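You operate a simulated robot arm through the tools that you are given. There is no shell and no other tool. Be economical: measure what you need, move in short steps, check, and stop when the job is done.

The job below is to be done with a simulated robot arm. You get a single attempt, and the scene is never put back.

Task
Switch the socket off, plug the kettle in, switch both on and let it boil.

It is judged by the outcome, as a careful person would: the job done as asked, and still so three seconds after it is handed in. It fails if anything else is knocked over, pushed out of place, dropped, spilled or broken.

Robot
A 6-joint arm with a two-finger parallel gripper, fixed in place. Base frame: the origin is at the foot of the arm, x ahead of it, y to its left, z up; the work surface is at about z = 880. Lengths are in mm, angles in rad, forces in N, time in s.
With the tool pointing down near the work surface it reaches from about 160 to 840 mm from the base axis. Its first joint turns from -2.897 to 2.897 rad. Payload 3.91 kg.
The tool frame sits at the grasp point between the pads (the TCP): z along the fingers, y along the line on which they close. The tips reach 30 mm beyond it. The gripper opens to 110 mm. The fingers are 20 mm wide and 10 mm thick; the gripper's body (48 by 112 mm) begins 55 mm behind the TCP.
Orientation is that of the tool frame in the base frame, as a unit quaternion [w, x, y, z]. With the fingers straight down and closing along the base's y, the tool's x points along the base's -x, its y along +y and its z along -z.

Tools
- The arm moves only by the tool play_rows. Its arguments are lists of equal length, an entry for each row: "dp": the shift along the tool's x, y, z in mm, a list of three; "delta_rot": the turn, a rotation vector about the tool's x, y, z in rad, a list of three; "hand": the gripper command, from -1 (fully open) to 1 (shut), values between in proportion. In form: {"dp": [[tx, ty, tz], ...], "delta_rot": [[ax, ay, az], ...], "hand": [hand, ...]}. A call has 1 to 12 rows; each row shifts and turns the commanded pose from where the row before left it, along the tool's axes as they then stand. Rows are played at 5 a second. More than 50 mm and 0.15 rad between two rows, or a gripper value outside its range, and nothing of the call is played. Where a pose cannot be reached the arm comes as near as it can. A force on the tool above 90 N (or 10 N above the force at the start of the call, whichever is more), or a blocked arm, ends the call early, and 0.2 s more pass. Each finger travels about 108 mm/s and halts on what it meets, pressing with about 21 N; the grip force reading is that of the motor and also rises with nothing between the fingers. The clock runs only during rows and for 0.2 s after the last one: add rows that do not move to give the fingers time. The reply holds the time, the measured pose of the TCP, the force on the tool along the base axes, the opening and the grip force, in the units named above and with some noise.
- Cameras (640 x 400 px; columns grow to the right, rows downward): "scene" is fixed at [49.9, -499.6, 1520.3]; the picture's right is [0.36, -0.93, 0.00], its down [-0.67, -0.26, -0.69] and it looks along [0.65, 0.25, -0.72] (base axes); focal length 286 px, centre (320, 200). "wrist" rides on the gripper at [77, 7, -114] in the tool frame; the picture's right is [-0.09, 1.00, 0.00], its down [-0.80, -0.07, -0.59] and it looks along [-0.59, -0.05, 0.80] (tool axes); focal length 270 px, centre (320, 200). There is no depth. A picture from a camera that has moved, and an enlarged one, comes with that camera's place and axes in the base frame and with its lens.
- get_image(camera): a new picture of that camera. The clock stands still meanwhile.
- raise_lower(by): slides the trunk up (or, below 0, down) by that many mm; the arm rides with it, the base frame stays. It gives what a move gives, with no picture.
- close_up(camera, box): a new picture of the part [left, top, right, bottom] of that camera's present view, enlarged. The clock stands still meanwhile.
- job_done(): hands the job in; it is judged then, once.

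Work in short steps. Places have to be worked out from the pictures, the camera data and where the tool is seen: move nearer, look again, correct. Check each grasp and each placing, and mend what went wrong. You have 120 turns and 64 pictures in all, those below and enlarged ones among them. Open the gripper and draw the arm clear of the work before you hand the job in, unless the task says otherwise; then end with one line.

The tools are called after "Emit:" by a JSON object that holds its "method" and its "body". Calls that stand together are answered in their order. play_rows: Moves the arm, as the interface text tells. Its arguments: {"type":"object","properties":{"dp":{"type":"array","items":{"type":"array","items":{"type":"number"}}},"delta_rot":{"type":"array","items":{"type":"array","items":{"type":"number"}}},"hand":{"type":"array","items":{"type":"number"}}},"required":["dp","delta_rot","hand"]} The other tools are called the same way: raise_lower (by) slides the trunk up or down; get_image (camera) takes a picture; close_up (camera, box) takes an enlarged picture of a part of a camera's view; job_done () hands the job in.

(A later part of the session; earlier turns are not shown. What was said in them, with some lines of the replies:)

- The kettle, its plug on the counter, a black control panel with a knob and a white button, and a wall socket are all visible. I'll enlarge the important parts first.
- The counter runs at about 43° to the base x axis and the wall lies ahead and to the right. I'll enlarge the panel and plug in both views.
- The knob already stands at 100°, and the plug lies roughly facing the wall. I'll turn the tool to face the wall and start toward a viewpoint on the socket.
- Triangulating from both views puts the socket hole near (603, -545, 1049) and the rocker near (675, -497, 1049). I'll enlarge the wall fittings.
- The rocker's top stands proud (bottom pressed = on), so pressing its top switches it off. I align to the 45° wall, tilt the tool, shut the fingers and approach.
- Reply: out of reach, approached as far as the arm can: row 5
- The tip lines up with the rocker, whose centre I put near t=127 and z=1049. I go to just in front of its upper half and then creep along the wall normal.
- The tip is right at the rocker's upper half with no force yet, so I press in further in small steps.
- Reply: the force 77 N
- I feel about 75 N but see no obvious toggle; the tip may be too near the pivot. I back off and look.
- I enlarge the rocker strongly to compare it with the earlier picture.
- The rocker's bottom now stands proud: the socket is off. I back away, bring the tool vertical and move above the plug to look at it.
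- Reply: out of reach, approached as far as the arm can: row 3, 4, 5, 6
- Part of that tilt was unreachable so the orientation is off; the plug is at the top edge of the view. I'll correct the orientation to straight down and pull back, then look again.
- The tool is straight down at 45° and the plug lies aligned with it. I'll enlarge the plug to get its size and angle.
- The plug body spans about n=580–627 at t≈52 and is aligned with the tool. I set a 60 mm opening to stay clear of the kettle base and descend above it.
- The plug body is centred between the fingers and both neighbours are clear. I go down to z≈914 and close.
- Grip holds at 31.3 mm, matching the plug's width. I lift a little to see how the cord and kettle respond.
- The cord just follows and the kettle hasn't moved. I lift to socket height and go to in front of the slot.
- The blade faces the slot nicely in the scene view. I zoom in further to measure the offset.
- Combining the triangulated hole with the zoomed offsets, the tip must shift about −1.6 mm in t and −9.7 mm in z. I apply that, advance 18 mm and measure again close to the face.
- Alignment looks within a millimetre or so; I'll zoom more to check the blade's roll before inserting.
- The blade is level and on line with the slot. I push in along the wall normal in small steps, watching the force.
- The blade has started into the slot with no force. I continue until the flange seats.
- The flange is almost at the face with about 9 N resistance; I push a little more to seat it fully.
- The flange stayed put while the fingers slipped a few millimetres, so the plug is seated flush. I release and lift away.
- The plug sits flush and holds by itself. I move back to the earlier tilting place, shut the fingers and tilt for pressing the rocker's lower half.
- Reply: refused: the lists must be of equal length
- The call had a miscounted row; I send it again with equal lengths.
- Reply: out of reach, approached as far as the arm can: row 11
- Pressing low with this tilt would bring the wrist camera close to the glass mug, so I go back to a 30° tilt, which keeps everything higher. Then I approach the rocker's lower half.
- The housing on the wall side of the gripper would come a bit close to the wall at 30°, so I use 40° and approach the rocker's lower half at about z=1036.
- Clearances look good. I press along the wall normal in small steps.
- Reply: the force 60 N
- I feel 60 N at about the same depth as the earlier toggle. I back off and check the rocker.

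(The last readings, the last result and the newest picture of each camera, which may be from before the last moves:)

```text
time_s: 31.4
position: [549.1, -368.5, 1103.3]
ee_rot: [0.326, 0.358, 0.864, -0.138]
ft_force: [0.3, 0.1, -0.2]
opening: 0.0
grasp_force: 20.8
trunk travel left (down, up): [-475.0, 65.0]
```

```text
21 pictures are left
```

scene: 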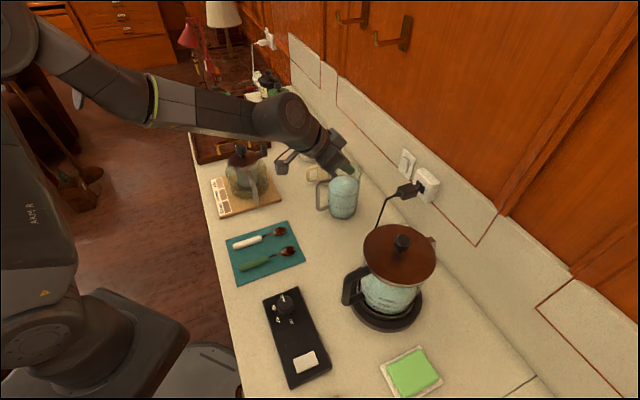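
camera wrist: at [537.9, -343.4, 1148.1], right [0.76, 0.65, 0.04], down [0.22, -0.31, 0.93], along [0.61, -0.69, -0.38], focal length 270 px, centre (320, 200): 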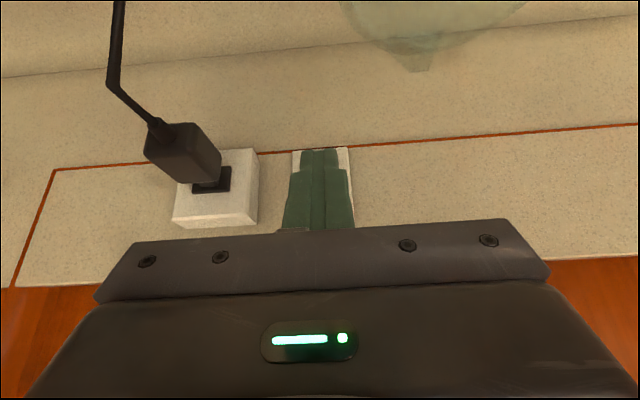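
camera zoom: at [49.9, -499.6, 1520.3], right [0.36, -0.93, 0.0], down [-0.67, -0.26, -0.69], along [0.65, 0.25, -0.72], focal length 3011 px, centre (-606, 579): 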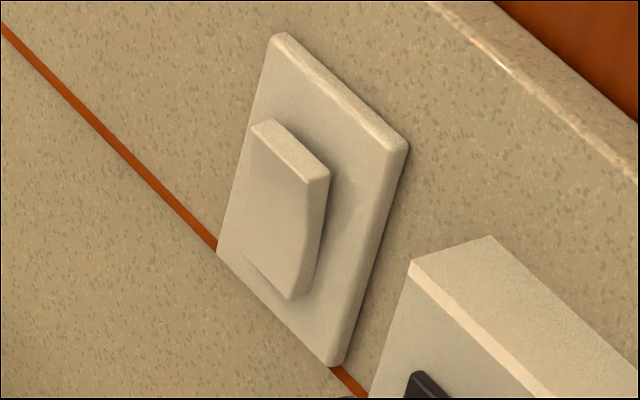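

The rocker is back with its top proud: the socket is on. Next is the kettle's control panel; I back off high, straighten the tool and head over the panel.

Emit:
{"method": "play_rows", "body": {"dp": [[0, 0, -45], [0, 0, -45], [0, 0, -30], [0, 0, 0], [0, 0, 0], [0, 0, 0], [0, 0, 0], [0, 0, 0], [45, 0, 0], [45, 0, 0], [45, 0, 0], [45, 0, 0]], "delta_rot": [[0, 0, 0], [0, 0, 0], [0, 0, 0], [0, 0.1396, 0], [0, 0.1396, 0], [0, 0.1396, 0], [0, 0.1396, 0], [0, 0.1396, 0], [0, 0, 0], [0, 0, 0], [0, 0, 0], [0, 0, 0]], "hand": [1, 1, 1, 1, 1, 1, 1, 1, 1, 1, 1, 1]}}

```text
time_s: 34.0
position: [367.6, -185.0, 1190.6]
ee_rot: [0.011, 0.385, 0.923, -0.007]
ft_force: [-0.6, 0.2, 0.2]
opening: 0.1
grasp_force: 21.3
trunk travel left (down, up): [-475.0, 65.0]
```

Now I slide along the counter to a viewpoint over the panel.

Emit:
{"method": "play_rows", "body": {"dp": [[6.3, -33.6, 13.8], [6.3, -33.6, 13.8], [6.3, -33.6, 13.8], [6.3, -33.6, 13.8], [6.3, -33.6, 13.8], [6.3, -33.6, 13.8], [6.3, -33.6, 13.8], [6.3, -33.6, 13.8]], "delta_rot": [[0, 0, 0], [0, 0, 0], [0, 0, 0], [0, 0, 0], [0, 0, 0], [0, 0, 0], [0, 0, 0], [0, 0, 0]], "hand": [1, 1, 1, 1, 1, 1, 1, 1]}}

Emit:
{"method": "get_image", "body": {"camera": "wrist"}}

```text
time_s: 35.8
position: [142.5, -340.9, 1077.2]
ee_rot: [0.01, 0.384, 0.923, -0.006]
ft_force: [-0.6, 0.7, 0.6]
opening: 0.1
grasp_force: 20.6
trunk travel left (down, up): [-475.0, 65.0]
```

```text
20 pictures are left
camera wrist: at [91.7, -278.5, 1191.5], right [0.77, 0.64, 0.0], down [0.51, -0.61, 0.61], along [0.39, -0.47, -0.79], focal length 270 px, centre (320, 200)
```

wrist: 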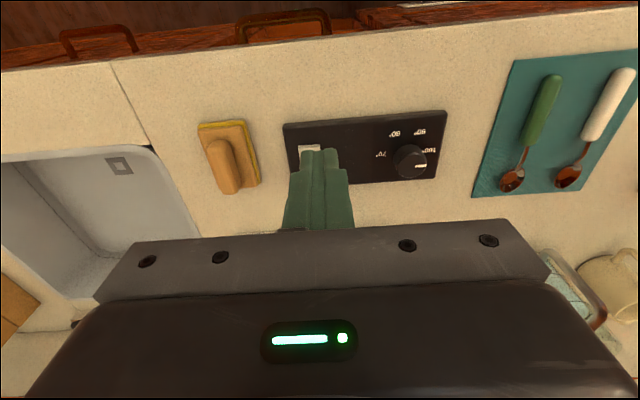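

The finger hides the rocker, so I shift sideways and back to see it whole.

Emit:
{"method": "play_rows", "body": {"dp": [[30, 30, 0], [20, 30, 0]], "delta_rot": [[0, 0, 0], [0, 0, 0]], "hand": [1, 1]}}

Emit:
{"method": "close_up", "body": {"camera": "wrist", "box": [200, 120, 420, 260]}}

```text
time_s: 36.4
position: [150.3, -262.3, 1076.4]
ee_rot: [0.011, 0.384, 0.923, -0.007]
ft_force: [0.0, 0.4, -0.8]
opening: 0.1
grasp_force: 21.0
trunk travel left (down, up): [-475.0, 65.0]
```

```text
2.86 times, centred on (310, 190) of wrist
camera zoom: at [99.5, -199.2, 1190.3], right [0.77, 0.64, 0.0], down [0.51, -0.61, 0.61], along [0.39, -0.47, -0.79], focal length 772 px, centre (349, 229)
```

zoom: 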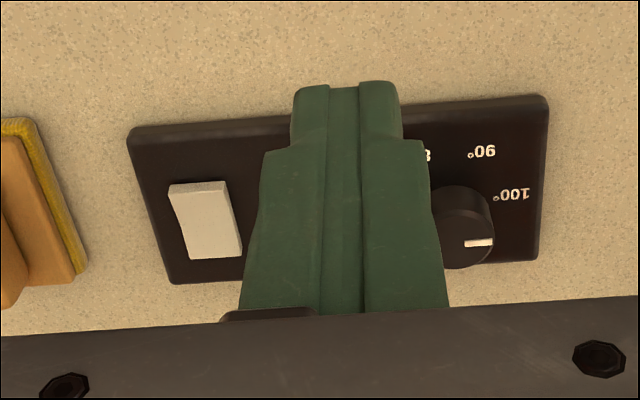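

I enlarge the kettle's rocker in the scene view to see which end is raised.

Emit:
{"method": "close_up", "body": {"camera": "scene", "box": [288, 345, 324, 380]}}

Emit:
{"method": "close_up", "body": {"camera": "wrist", "box": [250, 175, 290, 215]}}

```text
11.43 times, centred on (306, 362) of scene
camera zoom: at [49.9, -499.6, 1520.3], right [0.36, -0.93, 0.0], down [-0.67, -0.26, -0.69], along [0.65, 0.25, -0.72], focal length 3269 px, centre (480, -1657)
```

zoom: 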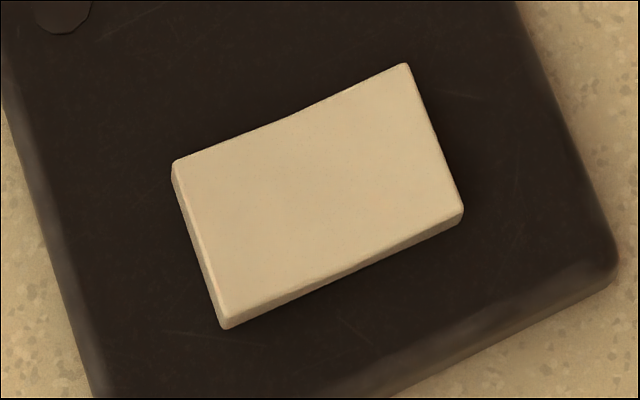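

```text
10.00 times, centred on (270, 195) of wrist
camera zoom: at [99.5, -199.2, 1190.3], right [0.77, 0.64, 0.0], down [0.51, -0.61, 0.61], along [0.39, -0.47, -0.79], focal length 2703 px, centre (820, 250)
```

zoom: 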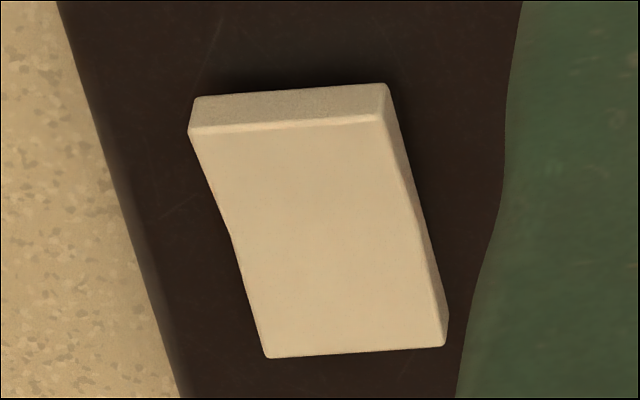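

The half of the rocker nearer the arm is raised and the far half lies flat, so pressing the near half toggles it. I judge the rocker's centre at n≈427, t≈-159, and go above its near half.

Emit:
{"method": "play_rows", "body": {"dp": [[-30, -20, 0], [-30, -20, 0], [-30, -20, 0], [-30, -20, 0], [0, 0, 40], [0, 0, 40], [0, 0, 36], [0, 0, 0]], "delta_rot": [[0, 0, 0], [0, 0, 0], [0, 0, 0], [0, 0, 0], [0, 0, 0], [0, 0, 0], [0, 0, 0], [0, 0, 0]], "hand": [1, 1, 1, 1, 1, 1, 1, 1]}}

Emit:
{"method": "close_up", "body": {"camera": "scene", "box": [256, 300, 352, 390]}}

Emit:
{"method": "close_up", "body": {"camera": "wrist", "box": [240, 80, 420, 240]}}

```text
time_s: 38.2
position: [178.8, -406.8, 962.8]
ee_rot: [0.01, 0.384, 0.923, -0.007]
ft_force: [-0.2, -0.1, -0.3]
opening: 0.0
grasp_force: 21.5
trunk travel left (down, up): [-475.0, 65.0]
```

```text
4.44 times, centred on (304, 345) of scene
camera zoom: at [49.9, -499.6, 1520.3], right [0.36, -0.93, 0.0], down [-0.67, -0.26, -0.69], along [0.65, 0.25, -0.72], focal length 1271 px, centre (391, -444)
```

zoom: 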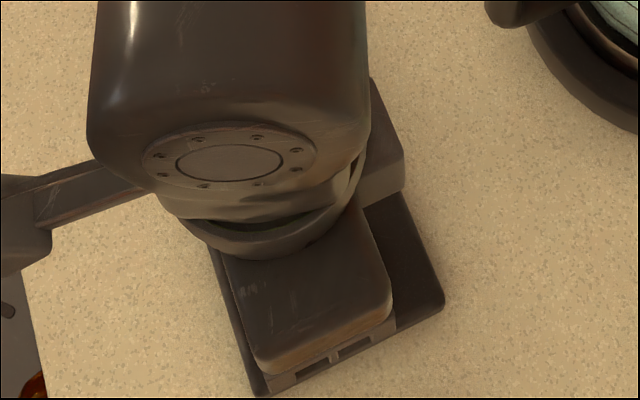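

```text
2.50 times, centred on (330, 160) of wrist
camera zoom: at [128.0, -343.6, 1076.4], right [0.77, 0.64, 0.0], down [0.51, -0.61, 0.61], along [0.39, -0.47, -0.79], focal length 676 px, centre (295, 300)
```

zoom: 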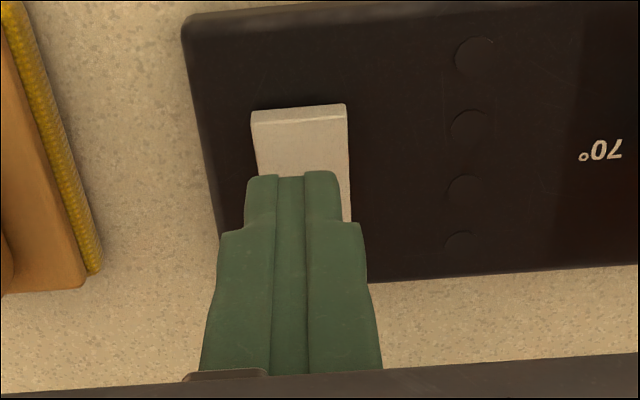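

The tip is over the near half; I nudge slightly toward the near end and press down in small steps.

Emit:
{"method": "play_rows", "body": {"dp": [[4, 2, 0], [0, 0, 18], [0, 0, 4], [0, 0, 3], [0, 0, 3], [0, 0, 3], [0, 0, 3], [0, 0, 3], [0, 0, 3]], "delta_rot": [[0, 0, 0], [0, 0, 0], [0, 0, 0], [0, 0, 0], [0, 0, 0], [0, 0, 0], [0, 0, 0], [0, 0, 0], [0, 0, 0]], "hand": [1, 1, 1, 1, 1, 1, 1, 1, 1]}}

```text
time_s: 40.4
position: [178.8, -402.9, 931.6]
ee_rot: [0.017, 0.384, 0.923, -0.013]
ft_force: [-5.8, 21.1, 54.0]
opening: 0.1
grasp_force: 20.4
trunk travel left (down, up): [-475.0, 65.0]
stopped in row 9: the force on the tool passed its limit (the readings are from after the stop); the commanded pose is now the measured one
```

It met firm resistance at tip height ≈901. I lift and look at the rocker.

Emit:
{"method": "play_rows", "body": {"dp": [[0, 0, -30], [0, 0, -45], [30, 30, -20]], "delta_rot": [[0, 0, 0], [0, 0, 0], [0, 0, 0]], "hand": [1, 1, 1]}}

Emit:
{"method": "get_image", "body": {"camera": "wrist"}}

```text
time_s: 41.2
position: [179.2, -361.4, 1020.4]
ee_rot: [0.015, 0.383, 0.924, -0.011]
ft_force: [-0.2, -0.3, 0.5]
opening: 0.0
grasp_force: 20.8
trunk travel left (down, up): [-475.0, 65.0]
```

```text
14 pictures are left
camera wrist: at [127.2, -296.7, 1131.9], right [0.77, 0.64, -0.01], down [0.5, -0.6, 0.62], along [0.4, -0.48, -0.78], focal length 270 px, centre (320, 200)
```

wrist: 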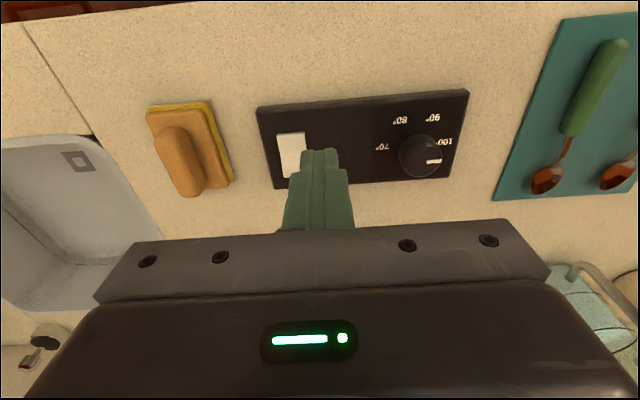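

Emit:
{"method": "close_up", "body": {"camera": "wrist", "box": [265, 120, 325, 190]}}

Emit:
{"method": "get_image", "body": {"camera": "scene"}}

```text
5.71 times, centred on (295, 155) of wrist
camera zoom: at [127.2, -296.7, 1131.9], right [0.77, 0.64, -0.01], down [0.5, -0.6, 0.62], along [0.4, -0.48, -0.78], focal length 1544 px, centre (463, 457)
```

zoom: 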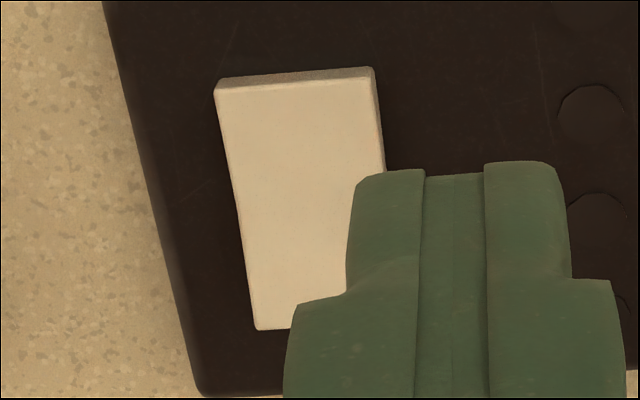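

```text
12 pictures are left
```

scene: 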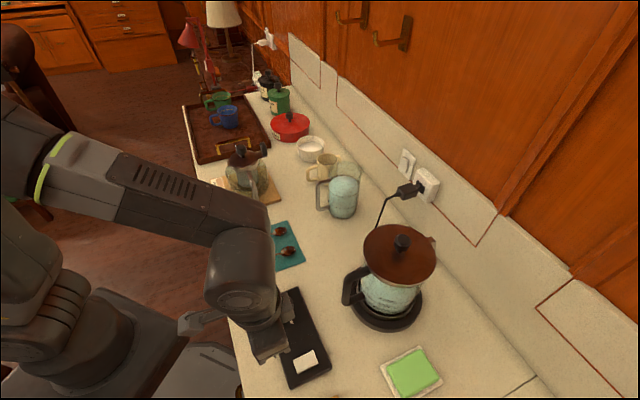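

The near half is now pressed in, the knob is still at 100°, and nothing else has moved. I draw the arm clear and let time pass to watch for boiling.

Emit:
{"method": "play_rows", "body": {"dp": [[0, 0, -40], [0, 0, -40], [0, 40, -40], [0, 40, 0], [0, 40, 0], [0, 40, 0], [0, 40, 0], [0, 0, 0], [0, 0, 0], [0, 0, 0], [0, 0, 0], [0, 0, 0]], "delta_rot": [[0, 0, 0], [0, 0, 0], [0, 0, 0], [0, 0, 0], [0, 0, 0], [0, 0, 0], [0, 0, 0], [0, 0, 0], [0, 0, 0], [0, 0, 0], [0, 0, 0], [0, 0, 0]], "hand": [-1, -1, -1, -1, -1, -1, -1, -1, -1, -1, -1, -1]}}

Emit:
{"method": "close_up", "body": {"camera": "scene", "box": [250, 210, 450, 390]}}

```text
refused: row 3 steps farther than a row can; nothing moved
```

```text
2.22 times, centred on (350, 300) of scene
camera zoom: at [49.9, -499.6, 1520.3], right [0.36, -0.93, 0.0], down [-0.67, -0.26, -0.69], along [0.65, 0.25, -0.72], focal length 636 px, centre (253, -22)
```

zoom: 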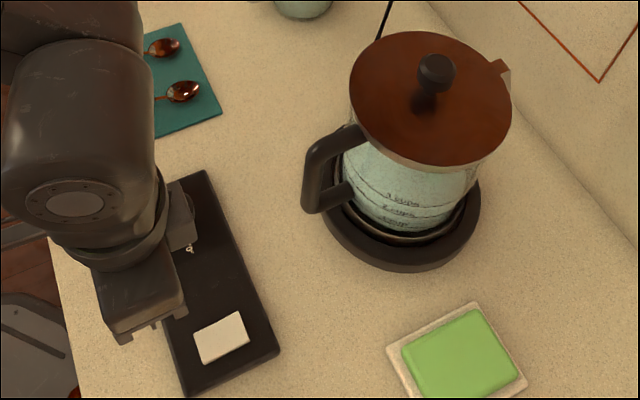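

One row was too long, so nothing moved; I resend it with shorter steps.

Emit:
{"method": "play_rows", "body": {"dp": [[0, 0, -40], [0, 0, -40], [0, 0, -40], [0, 40, 0], [0, 40, 0], [0, 40, 0], [0, 40, 0], [0, 40, 0], [0, 40, 0], [0, 0, 0], [0, 0, 0], [0, 0, 0]], "delta_rot": [[0, 0, 0], [0, 0, 0], [0, 0, 0], [0, 0, 0], [0, 0, 0], [0, 0, 0], [0, 0, 0], [0, 0, 0], [0, 0, 0], [0, 0, 0], [0, 0, 0], [0, 0, 0]], "hand": [-1, -1, -1, -1, -1, -1, -1, -1, -1, -1, -1, -1]}}

Emit:
{"method": "close_up", "body": {"camera": "scene", "box": [250, 210, 450, 390]}}

```text
time_s: 43.8
position: [345.0, -187.4, 1141.4]
ee_rot: [0.014, 0.384, 0.923, -0.011]
ft_force: [0.3, 0.3, 0.1]
opening: 109.9
grasp_force: 0.0
trunk travel left (down, up): [-475.0, 65.0]
```

```text
2.22 times, centred on (350, 300) of scene
camera zoom: at [49.9, -499.6, 1520.3], right [0.36, -0.93, 0.0], down [-0.67, -0.26, -0.69], along [0.65, 0.25, -0.72], focal length 636 px, centre (253, -22)
```

zoom: 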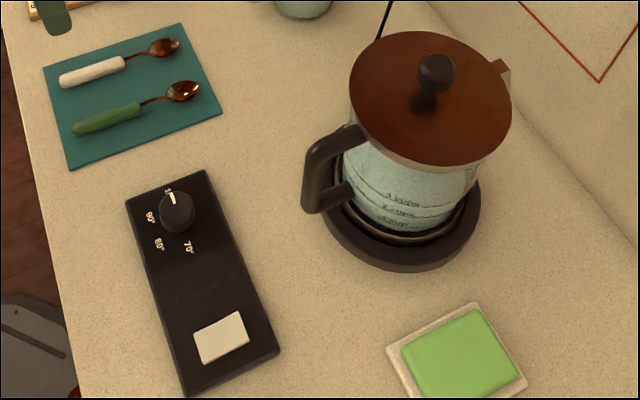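

I wait a few seconds and then enlarge the panel lights, the rocker and the kettle.

Emit:
{"method": "play_rows", "body": {"dp": [[0, 0, 0], [0, 0, 0], [0, 0, 0], [0, 0, 0], [0, 0, 0], [0, 0, 0], [0, 0, 0], [0, 0, 0], [0, 0, 0], [0, 0, 0], [0, 0, 0], [0, 0, 0]], "delta_rot": [[0, 0, 0], [0, 0, 0], [0, 0, 0], [0, 0, 0], [0, 0, 0], [0, 0, 0], [0, 0, 0], [0, 0, 0], [0, 0, 0], [0, 0, 0], [0, 0, 0], [0, 0, 0]], "hand": [-1, -1, -1, -1, -1, -1, -1, -1, -1, -1, -1, -1]}}

Emit:
{"method": "close_up", "body": {"camera": "scene", "box": [262, 285, 332, 385]}}

Emit:
{"method": "get_image", "body": {"camera": "wrist"}}

```text
time_s: 46.4
position: [345.5, -187.1, 1141.6]
ee_rot: [0.015, 0.384, 0.923, -0.01]
ft_force: [0.2, 0.7, 0.8]
opening: 110.0
grasp_force: 0.0
trunk travel left (down, up): [-475.0, 65.0]
```

```text
4.00 times, centred on (297, 335) of scene
camera zoom: at [49.9, -499.6, 1520.3], right [0.36, -0.93, 0.0], down [-0.67, -0.26, -0.69], along [0.65, 0.25, -0.72], focal length 1144 px, centre (412, -340)
```

zoom: 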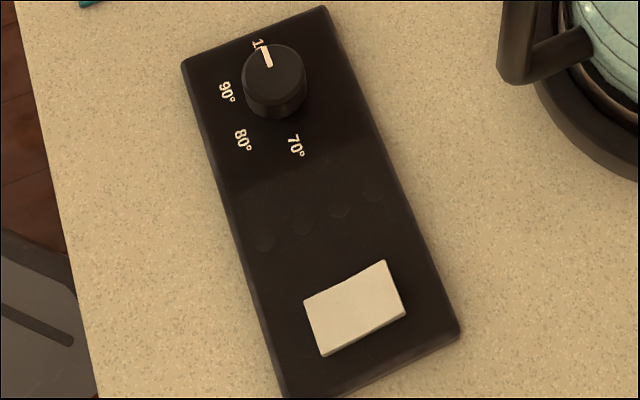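

```text
8 pictures are left
camera wrist: at [294.0, -123.0, 1253.9], right [0.77, 0.64, -0.01], down [0.5, -0.6, 0.62], along [0.39, -0.48, -0.78], focal length 270 px, centre (320, 200)
```

wrist: 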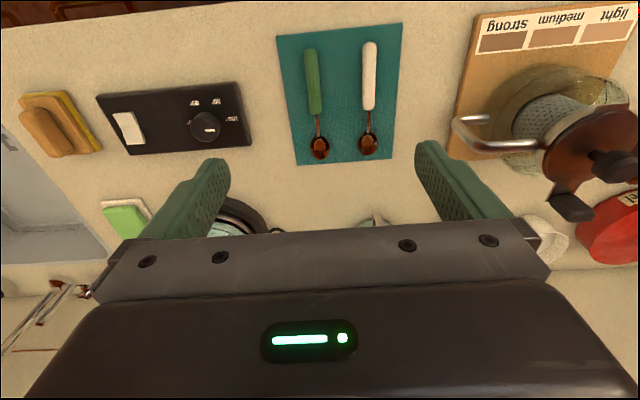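

The rocker's near (bottom) side is now pressed, the same sense as the wall switch's "on". I wait longer for the heating to show.

Emit:
{"method": "play_rows", "body": {"dp": [[0, 0, 0], [0, 0, 0], [0, 0, 0], [0, 0, 0], [0, 0, 0], [0, 0, 0], [0, 0, 0], [0, 0, 0], [0, 0, 0], [0, 0, 0], [0, 0, 0], [0, 0, 0]], "delta_rot": [[0, 0, 0], [0, 0, 0], [0, 0, 0], [0, 0, 0], [0, 0, 0], [0, 0, 0], [0, 0, 0], [0, 0, 0], [0, 0, 0], [0, 0, 0], [0, 0, 0], [0, 0, 0]], "hand": [-1, -1, -1, -1, -1, -1, -1, -1, -1, -1, -1, -1]}}

Emit:
{"method": "play_rows", "body": {"dp": [[0, 0, 0], [0, 0, 0], [0, 0, 0], [0, 0, 0], [0, 0, 0], [0, 0, 0], [0, 0, 0], [0, 0, 0], [0, 0, 0], [0, 0, 0], [0, 0, 0], [0, 0, 0]], "delta_rot": [[0, 0, 0], [0, 0, 0], [0, 0, 0], [0, 0, 0], [0, 0, 0], [0, 0, 0], [0, 0, 0], [0, 0, 0], [0, 0, 0], [0, 0, 0], [0, 0, 0], [0, 0, 0]], "hand": [-1, -1, -1, -1, -1, -1, -1, -1, -1, -1, -1, -1]}}

Emit:
{"method": "play_rows", "body": {"dp": [[0, 0, 0], [0, 0, 0], [0, 0, 0], [0, 0, 0], [0, 0, 0], [0, 0, 0], [0, 0, 0], [0, 0, 0], [0, 0, 0], [0, 0, 0], [0, 0, 0], [0, 0, 0]], "delta_rot": [[0, 0, 0], [0, 0, 0], [0, 0, 0], [0, 0, 0], [0, 0, 0], [0, 0, 0], [0, 0, 0], [0, 0, 0], [0, 0, 0], [0, 0, 0], [0, 0, 0], [0, 0, 0]], "hand": [-1, -1, -1, -1, -1, -1, -1, -1, -1, -1, -1, -1]}}

Emit:
{"method": "play_rows", "body": {"dp": [[0, 0, 0], [0, 0, 0], [0, 0, 0], [0, 0, 0], [0, 0, 0], [0, 0, 0], [0, 0, 0], [0, 0, 0], [0, 0, 0], [0, 0, 0], [0, 0, 0], [0, 0, 0]], "delta_rot": [[0, 0, 0], [0, 0, 0], [0, 0, 0], [0, 0, 0], [0, 0, 0], [0, 0, 0], [0, 0, 0], [0, 0, 0], [0, 0, 0], [0, 0, 0], [0, 0, 0], [0, 0, 0]], "hand": [-1, -1, -1, -1, -1, -1, -1, -1, -1, -1, -1, -1]}}

Emit:
{"method": "get_image", "body": {"camera": "scene"}}

```text
time_s: 49.0
position: [345.6, -187.6, 1141.3]
ee_rot: [0.014, 0.384, 0.923, -0.012]
ft_force: [-0.1, -0.4, 0.0]
opening: 109.9
grasp_force: 0.0
trunk travel left (down, up): [-475.0, 65.0]
```

```text
time_s: 51.6
position: [344.3, -187.0, 1142.9]
ee_rot: [0.015, 0.384, 0.923, -0.01]
ft_force: [-0.3, -0.4, 0.1]
opening: 110.1
grasp_force: 0.0
trunk travel left (down, up): [-475.0, 65.0]
```

```text
time_s: 54.2
position: [345.6, -186.8, 1141.3]
ee_rot: [0.014, 0.384, 0.923, -0.012]
ft_force: [0.6, -0.8, 0.8]
opening: 110.1
grasp_force: 0.1
trunk travel left (down, up): [-475.0, 65.0]
```

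```text
time_s: 56.8
position: [345.4, -187.5, 1140.9]
ee_rot: [0.014, 0.385, 0.923, -0.011]
ft_force: [0.1, 0.2, -0.4]
opening: 110.2
grasp_force: 0.0
trunk travel left (down, up): [-475.0, 65.0]
```

```text
7 pictures are left
```

scene: 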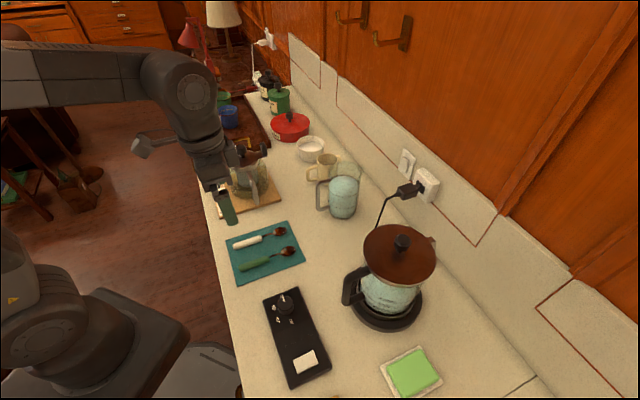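

No visible sign of heating yet, so I re-examine the plug seating and the kettle closely.

Emit:
{"method": "close_up", "body": {"camera": "scene", "box": [400, 172, 440, 208]}}

Emit:
{"method": "close_up", "body": {"camera": "scene", "box": [335, 215, 445, 335]}}

```text
11.11 times, centred on (420, 190) of scene
camera zoom: at [49.9, -499.6, 1520.3], right [0.36, -0.93, 0.0], down [-0.67, -0.26, -0.69], along [0.65, 0.25, -0.72], focal length 3178 px, centre (-791, 311)
```

zoom: 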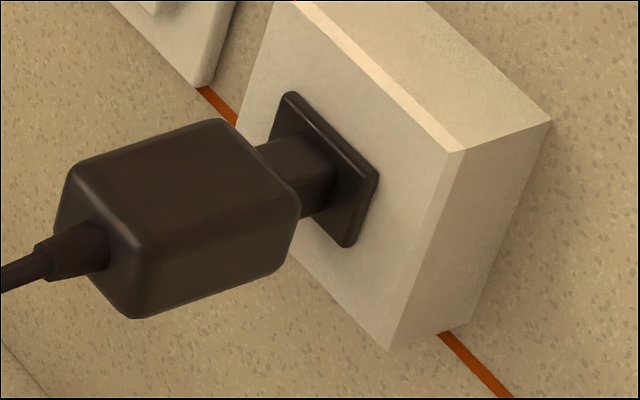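

```text
3.33 times, centred on (390, 275) of scene
camera zoom: at [49.9, -499.6, 1520.3], right [0.36, -0.93, 0.0], down [-0.67, -0.26, -0.69], along [0.65, 0.25, -0.72], focal length 953 px, centre (87, -50)
```

zoom: 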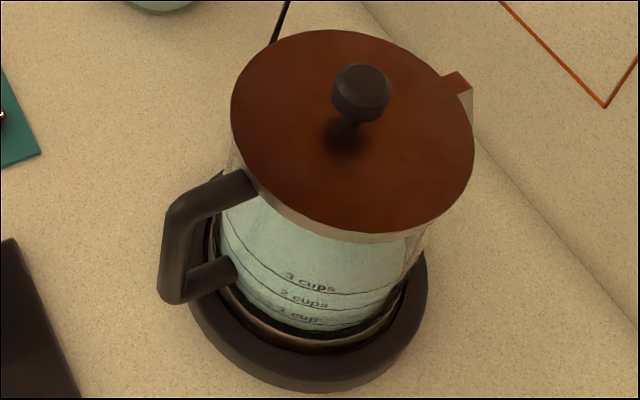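

The plug is flush, the wall rocker is on and the kettle rocker is on (its label's "bottom" side pressed). I give it more time to boil.

Emit:
{"method": "play_rows", "body": {"dp": [[0, 0, 0], [0, 0, 0], [0, 0, 0], [0, 0, 0], [0, 0, 0], [0, 0, 0], [0, 0, 0], [0, 0, 0], [0, 0, 0], [0, 0, 0], [0, 0, 0], [0, 0, 0]], "delta_rot": [[0, 0, 0], [0, 0, 0], [0, 0, 0], [0, 0, 0], [0, 0, 0], [0, 0, 0], [0, 0, 0], [0, 0, 0], [0, 0, 0], [0, 0, 0], [0, 0, 0], [0, 0, 0]], "hand": [-1, -1, -1, -1, -1, -1, -1, -1, -1, -1, -1, -1]}}

Emit:
{"method": "play_rows", "body": {"dp": [[0, 0, 0], [0, 0, 0], [0, 0, 0], [0, 0, 0], [0, 0, 0], [0, 0, 0], [0, 0, 0], [0, 0, 0], [0, 0, 0], [0, 0, 0], [0, 0, 0], [0, 0, 0]], "delta_rot": [[0, 0, 0], [0, 0, 0], [0, 0, 0], [0, 0, 0], [0, 0, 0], [0, 0, 0], [0, 0, 0], [0, 0, 0], [0, 0, 0], [0, 0, 0], [0, 0, 0], [0, 0, 0]], "hand": [-1, -1, -1, -1, -1, -1, -1, -1, -1, -1, -1, -1]}}

Emit:
{"method": "play_rows", "body": {"dp": [[0, 0, 0], [0, 0, 0], [0, 0, 0], [0, 0, 0], [0, 0, 0], [0, 0, 0], [0, 0, 0], [0, 0, 0], [0, 0, 0], [0, 0, 0], [0, 0, 0], [0, 0, 0]], "delta_rot": [[0, 0, 0], [0, 0, 0], [0, 0, 0], [0, 0, 0], [0, 0, 0], [0, 0, 0], [0, 0, 0], [0, 0, 0], [0, 0, 0], [0, 0, 0], [0, 0, 0], [0, 0, 0]], "hand": [-1, -1, -1, -1, -1, -1, -1, -1, -1, -1, -1, -1]}}

Emit:
{"method": "play_rows", "body": {"dp": [[0, 0, 0], [0, 0, 0], [0, 0, 0], [0, 0, 0], [0, 0, 0], [0, 0, 0], [0, 0, 0], [0, 0, 0], [0, 0, 0], [0, 0, 0], [0, 0, 0], [0, 0, 0]], "delta_rot": [[0, 0, 0], [0, 0, 0], [0, 0, 0], [0, 0, 0], [0, 0, 0], [0, 0, 0], [0, 0, 0], [0, 0, 0], [0, 0, 0], [0, 0, 0], [0, 0, 0], [0, 0, 0]], "hand": [-1, -1, -1, -1, -1, -1, -1, -1, -1, -1, -1, -1]}}

Emit:
{"method": "play_rows", "body": {"dp": [[0, 0, 0], [0, 0, 0], [0, 0, 0], [0, 0, 0], [0, 0, 0], [0, 0, 0], [0, 0, 0], [0, 0, 0], [0, 0, 0], [0, 0, 0], [0, 0, 0], [0, 0, 0]], "delta_rot": [[0, 0, 0], [0, 0, 0], [0, 0, 0], [0, 0, 0], [0, 0, 0], [0, 0, 0], [0, 0, 0], [0, 0, 0], [0, 0, 0], [0, 0, 0], [0, 0, 0], [0, 0, 0]], "hand": [-1, -1, -1, -1, -1, -1, -1, -1, -1, -1, -1, -1]}}

Emit:
{"method": "play_rows", "body": {"dp": [[0, 0, 0], [0, 0, 0], [0, 0, 0], [0, 0, 0], [0, 0, 0], [0, 0, 0], [0, 0, 0], [0, 0, 0], [0, 0, 0], [0, 0, 0], [0, 0, 0], [0, 0, 0]], "delta_rot": [[0, 0, 0], [0, 0, 0], [0, 0, 0], [0, 0, 0], [0, 0, 0], [0, 0, 0], [0, 0, 0], [0, 0, 0], [0, 0, 0], [0, 0, 0], [0, 0, 0], [0, 0, 0]], "hand": [-1, -1, -1, -1, -1, -1, -1, -1, -1, -1, -1, -1]}}

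Emit:
{"method": "close_up", "body": {"camera": "scene", "box": [240, 140, 460, 390]}}

```text
time_s: 59.4
position: [344.7, -187.6, 1142.3]
ee_rot: [0.014, 0.385, 0.923, -0.01]
ft_force: [0.0, -0.1, -0.3]
opening: 109.9
grasp_force: 0.1
trunk travel left (down, up): [-475.0, 65.0]
```

```text
time_s: 62.0
position: [346.4, -186.2, 1142.2]
ee_rot: [0.014, 0.384, 0.923, -0.011]
ft_force: [-0.9, 0.4, -0.7]
opening: 110.1
grasp_force: 0.1
trunk travel left (down, up): [-475.0, 65.0]
```

```text
time_s: 64.6
position: [345.3, -188.3, 1141.5]
ee_rot: [0.014, 0.384, 0.923, -0.011]
ft_force: [0.1, -0.1, 0.1]
opening: 109.9
grasp_force: 0.1
trunk travel left (down, up): [-475.0, 65.0]
```

```text
time_s: 67.2
position: [345.3, -187.4, 1141.3]
ee_rot: [0.014, 0.384, 0.923, -0.011]
ft_force: [0.0, -0.2, 0.3]
opening: 110.0
grasp_force: 0.0
trunk travel left (down, up): [-475.0, 65.0]
```

```text
time_s: 69.8
position: [345.4, -187.7, 1141.9]
ee_rot: [0.014, 0.384, 0.923, -0.01]
ft_force: [0.0, -0.7, 0.4]
opening: 110.1
grasp_force: 0.1
trunk travel left (down, up): [-475.0, 65.0]
```

```text
time_s: 72.4
position: [345.7, -187.3, 1142.6]
ee_rot: [0.015, 0.384, 0.923, -0.011]
ft_force: [-0.2, -0.8, 0.1]
opening: 110.0
grasp_force: 0.1
trunk travel left (down, up): [-475.0, 65.0]
```

```text
1.60 times, centred on (350, 265) of scene
camera zoom: at [49.9, -499.6, 1520.3], right [0.36, -0.93, 0.0], down [-0.67, -0.26, -0.69], along [0.65, 0.25, -0.72], focal length 458 px, centre (272, 96)
```

zoom: 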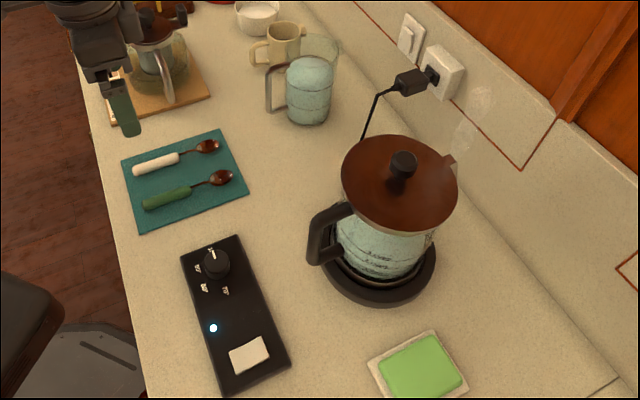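

An indicator on the panel is now lit and wisps of steam rise from the spout, so it is heating. I wait a little longer to see it reach boiling.

Emit:
{"method": "play_rows", "body": {"dp": [[0, 0, 0], [0, 0, 0], [0, 0, 0], [0, 0, 0], [0, 0, 0], [0, 0, 0], [0, 0, 0], [0, 0, 0], [0, 0, 0], [0, 0, 0], [0, 0, 0], [0, 0, 0]], "delta_rot": [[0, 0, 0], [0, 0, 0], [0, 0, 0], [0, 0, 0], [0, 0, 0], [0, 0, 0], [0, 0, 0], [0, 0, 0], [0, 0, 0], [0, 0, 0], [0, 0, 0], [0, 0, 0]], "hand": [-1, -1, -1, -1, -1, -1, -1, -1, -1, -1, -1, -1]}}

Emit:
{"method": "play_rows", "body": {"dp": [[0, 0, 0], [0, 0, 0], [0, 0, 0], [0, 0, 0], [0, 0, 0], [0, 0, 0], [0, 0, 0], [0, 0, 0], [0, 0, 0], [0, 0, 0], [0, 0, 0], [0, 0, 0]], "delta_rot": [[0, 0, 0], [0, 0, 0], [0, 0, 0], [0, 0, 0], [0, 0, 0], [0, 0, 0], [0, 0, 0], [0, 0, 0], [0, 0, 0], [0, 0, 0], [0, 0, 0], [0, 0, 0]], "hand": [-1, -1, -1, -1, -1, -1, -1, -1, -1, -1, -1, -1]}}

Emit:
{"method": "play_rows", "body": {"dp": [[0, 0, 0], [0, 0, 0], [0, 0, 0], [0, 0, 0], [0, 0, 0], [0, 0, 0], [0, 0, 0], [0, 0, 0], [0, 0, 0], [0, 0, 0], [0, 0, 0], [0, 0, 0]], "delta_rot": [[0, 0, 0], [0, 0, 0], [0, 0, 0], [0, 0, 0], [0, 0, 0], [0, 0, 0], [0, 0, 0], [0, 0, 0], [0, 0, 0], [0, 0, 0], [0, 0, 0], [0, 0, 0]], "hand": [-1, -1, -1, -1, -1, -1, -1, -1, -1, -1, -1, -1]}}

Emit:
{"method": "play_rows", "body": {"dp": [[0, 0, 0], [0, 0, 0], [0, 0, 0], [0, 0, 0], [0, 0, 0], [0, 0, 0], [0, 0, 0], [0, 0, 0], [0, 0, 0], [0, 0, 0], [0, 0, 0], [0, 0, 0]], "delta_rot": [[0, 0, 0], [0, 0, 0], [0, 0, 0], [0, 0, 0], [0, 0, 0], [0, 0, 0], [0, 0, 0], [0, 0, 0], [0, 0, 0], [0, 0, 0], [0, 0, 0], [0, 0, 0]], "hand": [-1, -1, -1, -1, -1, -1, -1, -1, -1, -1, -1, -1]}}

Emit:
{"method": "close_up", "body": {"camera": "scene", "box": [240, 140, 460, 390]}}

```text
time_s: 75.0
position: [344.6, -189.4, 1141.5]
ee_rot: [0.015, 0.385, 0.923, -0.01]
ft_force: [0.4, 1.0, -0.5]
opening: 110.2
grasp_force: 0.0
trunk travel left (down, up): [-475.0, 65.0]
```

```text
time_s: 77.6
position: [346.8, -187.2, 1142.0]
ee_rot: [0.015, 0.385, 0.923, -0.011]
ft_force: [-0.2, -0.6, 0.4]
opening: 109.8
grasp_force: 0.0
trunk travel left (down, up): [-475.0, 65.0]
```

```text
time_s: 80.2
position: [345.5, -188.6, 1141.8]
ee_rot: [0.015, 0.384, 0.923, -0.011]
ft_force: [0.1, -0.3, 0.2]
opening: 110.2
grasp_force: 0.1
trunk travel left (down, up): [-475.0, 65.0]
```

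```text
time_s: 82.8
position: [346.0, -186.9, 1141.0]
ee_rot: [0.014, 0.384, 0.923, -0.011]
ft_force: [-0.2, -0.9, -0.2]
opening: 110.4
grasp_force: 0.1
trunk travel left (down, up): [-475.0, 65.0]
```

```text
1.60 times, centred on (350, 265) of scene
camera zoom: at [49.9, -499.6, 1520.3], right [0.36, -0.93, 0.0], down [-0.67, -0.26, -0.69], along [0.65, 0.25, -0.72], focal length 458 px, centre (272, 96)
```

zoom: 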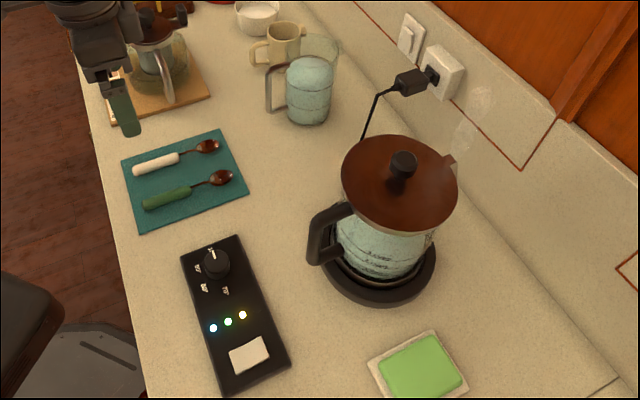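

Three of the four temperature lights are lit now (70, 80, 90), so the fourth (100°) should follow. I wait for it.

Emit:
{"method": "play_rows", "body": {"dp": [[0, 0, 0], [0, 0, 0], [0, 0, 0], [0, 0, 0], [0, 0, 0], [0, 0, 0], [0, 0, 0], [0, 0, 0], [0, 0, 0], [0, 0, 0], [0, 0, 0], [0, 0, 0]], "delta_rot": [[0, 0, 0], [0, 0, 0], [0, 0, 0], [0, 0, 0], [0, 0, 0], [0, 0, 0], [0, 0, 0], [0, 0, 0], [0, 0, 0], [0, 0, 0], [0, 0, 0], [0, 0, 0]], "hand": [-1, -1, -1, -1, -1, -1, -1, -1, -1, -1, -1, -1]}}

Emit:
{"method": "play_rows", "body": {"dp": [[0, 0, 0], [0, 0, 0], [0, 0, 0], [0, 0, 0], [0, 0, 0], [0, 0, 0], [0, 0, 0], [0, 0, 0], [0, 0, 0], [0, 0, 0], [0, 0, 0], [0, 0, 0]], "delta_rot": [[0, 0, 0], [0, 0, 0], [0, 0, 0], [0, 0, 0], [0, 0, 0], [0, 0, 0], [0, 0, 0], [0, 0, 0], [0, 0, 0], [0, 0, 0], [0, 0, 0], [0, 0, 0]], "hand": [-1, -1, -1, -1, -1, -1, -1, -1, -1, -1, -1, -1]}}

Emit:
{"method": "play_rows", "body": {"dp": [[0, 0, 0], [0, 0, 0], [0, 0, 0], [0, 0, 0], [0, 0, 0], [0, 0, 0], [0, 0, 0], [0, 0, 0], [0, 0, 0], [0, 0, 0], [0, 0, 0], [0, 0, 0]], "delta_rot": [[0, 0, 0], [0, 0, 0], [0, 0, 0], [0, 0, 0], [0, 0, 0], [0, 0, 0], [0, 0, 0], [0, 0, 0], [0, 0, 0], [0, 0, 0], [0, 0, 0], [0, 0, 0]], "hand": [-1, -1, -1, -1, -1, -1, -1, -1, -1, -1, -1, -1]}}

Emit:
{"method": "close_up", "body": {"camera": "scene", "box": [240, 140, 460, 390]}}

```text
time_s: 85.4
position: [345.2, -187.6, 1142.0]
ee_rot: [0.014, 0.384, 0.923, -0.01]
ft_force: [-0.2, 0.5, 0.1]
opening: 110.0
grasp_force: 0.1
trunk travel left (down, up): [-475.0, 65.0]
```

```text
time_s: 88.0
position: [345.4, -188.0, 1141.8]
ee_rot: [0.014, 0.385, 0.923, -0.011]
ft_force: [-0.5, 0.0, -0.2]
opening: 110.1
grasp_force: 0.1
trunk travel left (down, up): [-475.0, 65.0]
```

```text
time_s: 90.6
position: [345.3, -189.3, 1140.6]
ee_rot: [0.015, 0.384, 0.923, -0.011]
ft_force: [-0.3, -0.1, -0.4]
opening: 109.9
grasp_force: 0.2
trunk travel left (down, up): [-475.0, 65.0]
```

```text
1.60 times, centred on (350, 265) of scene
camera zoom: at [49.9, -499.6, 1520.3], right [0.36, -0.93, 0.0], down [-0.67, -0.26, -0.69], along [0.65, 0.25, -0.72], focal length 458 px, centre (272, 96)
```

zoom: 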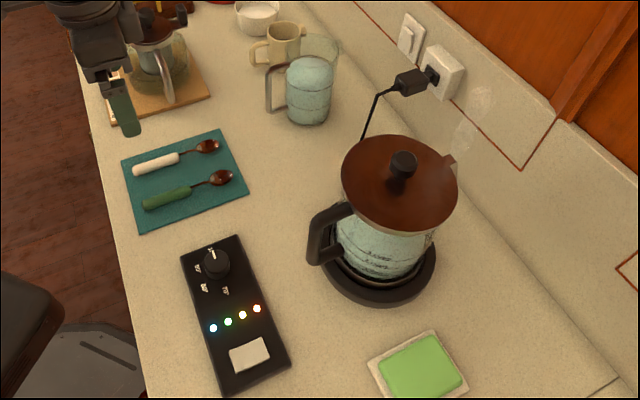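

All four lights are lit, so the kettle has reached 100°, and steam is rising. The arm is clear with the gripper open, so I hand the job in.

Emit:
{"method": "job_done", "body": {}}

```text
The job is handed in.
```

The kettle has boiled: I switched the socket off, plugged the kettle in, switched the socket and kettle on, and waited until all four temperature lights up to 100° were lit and steam was rising.
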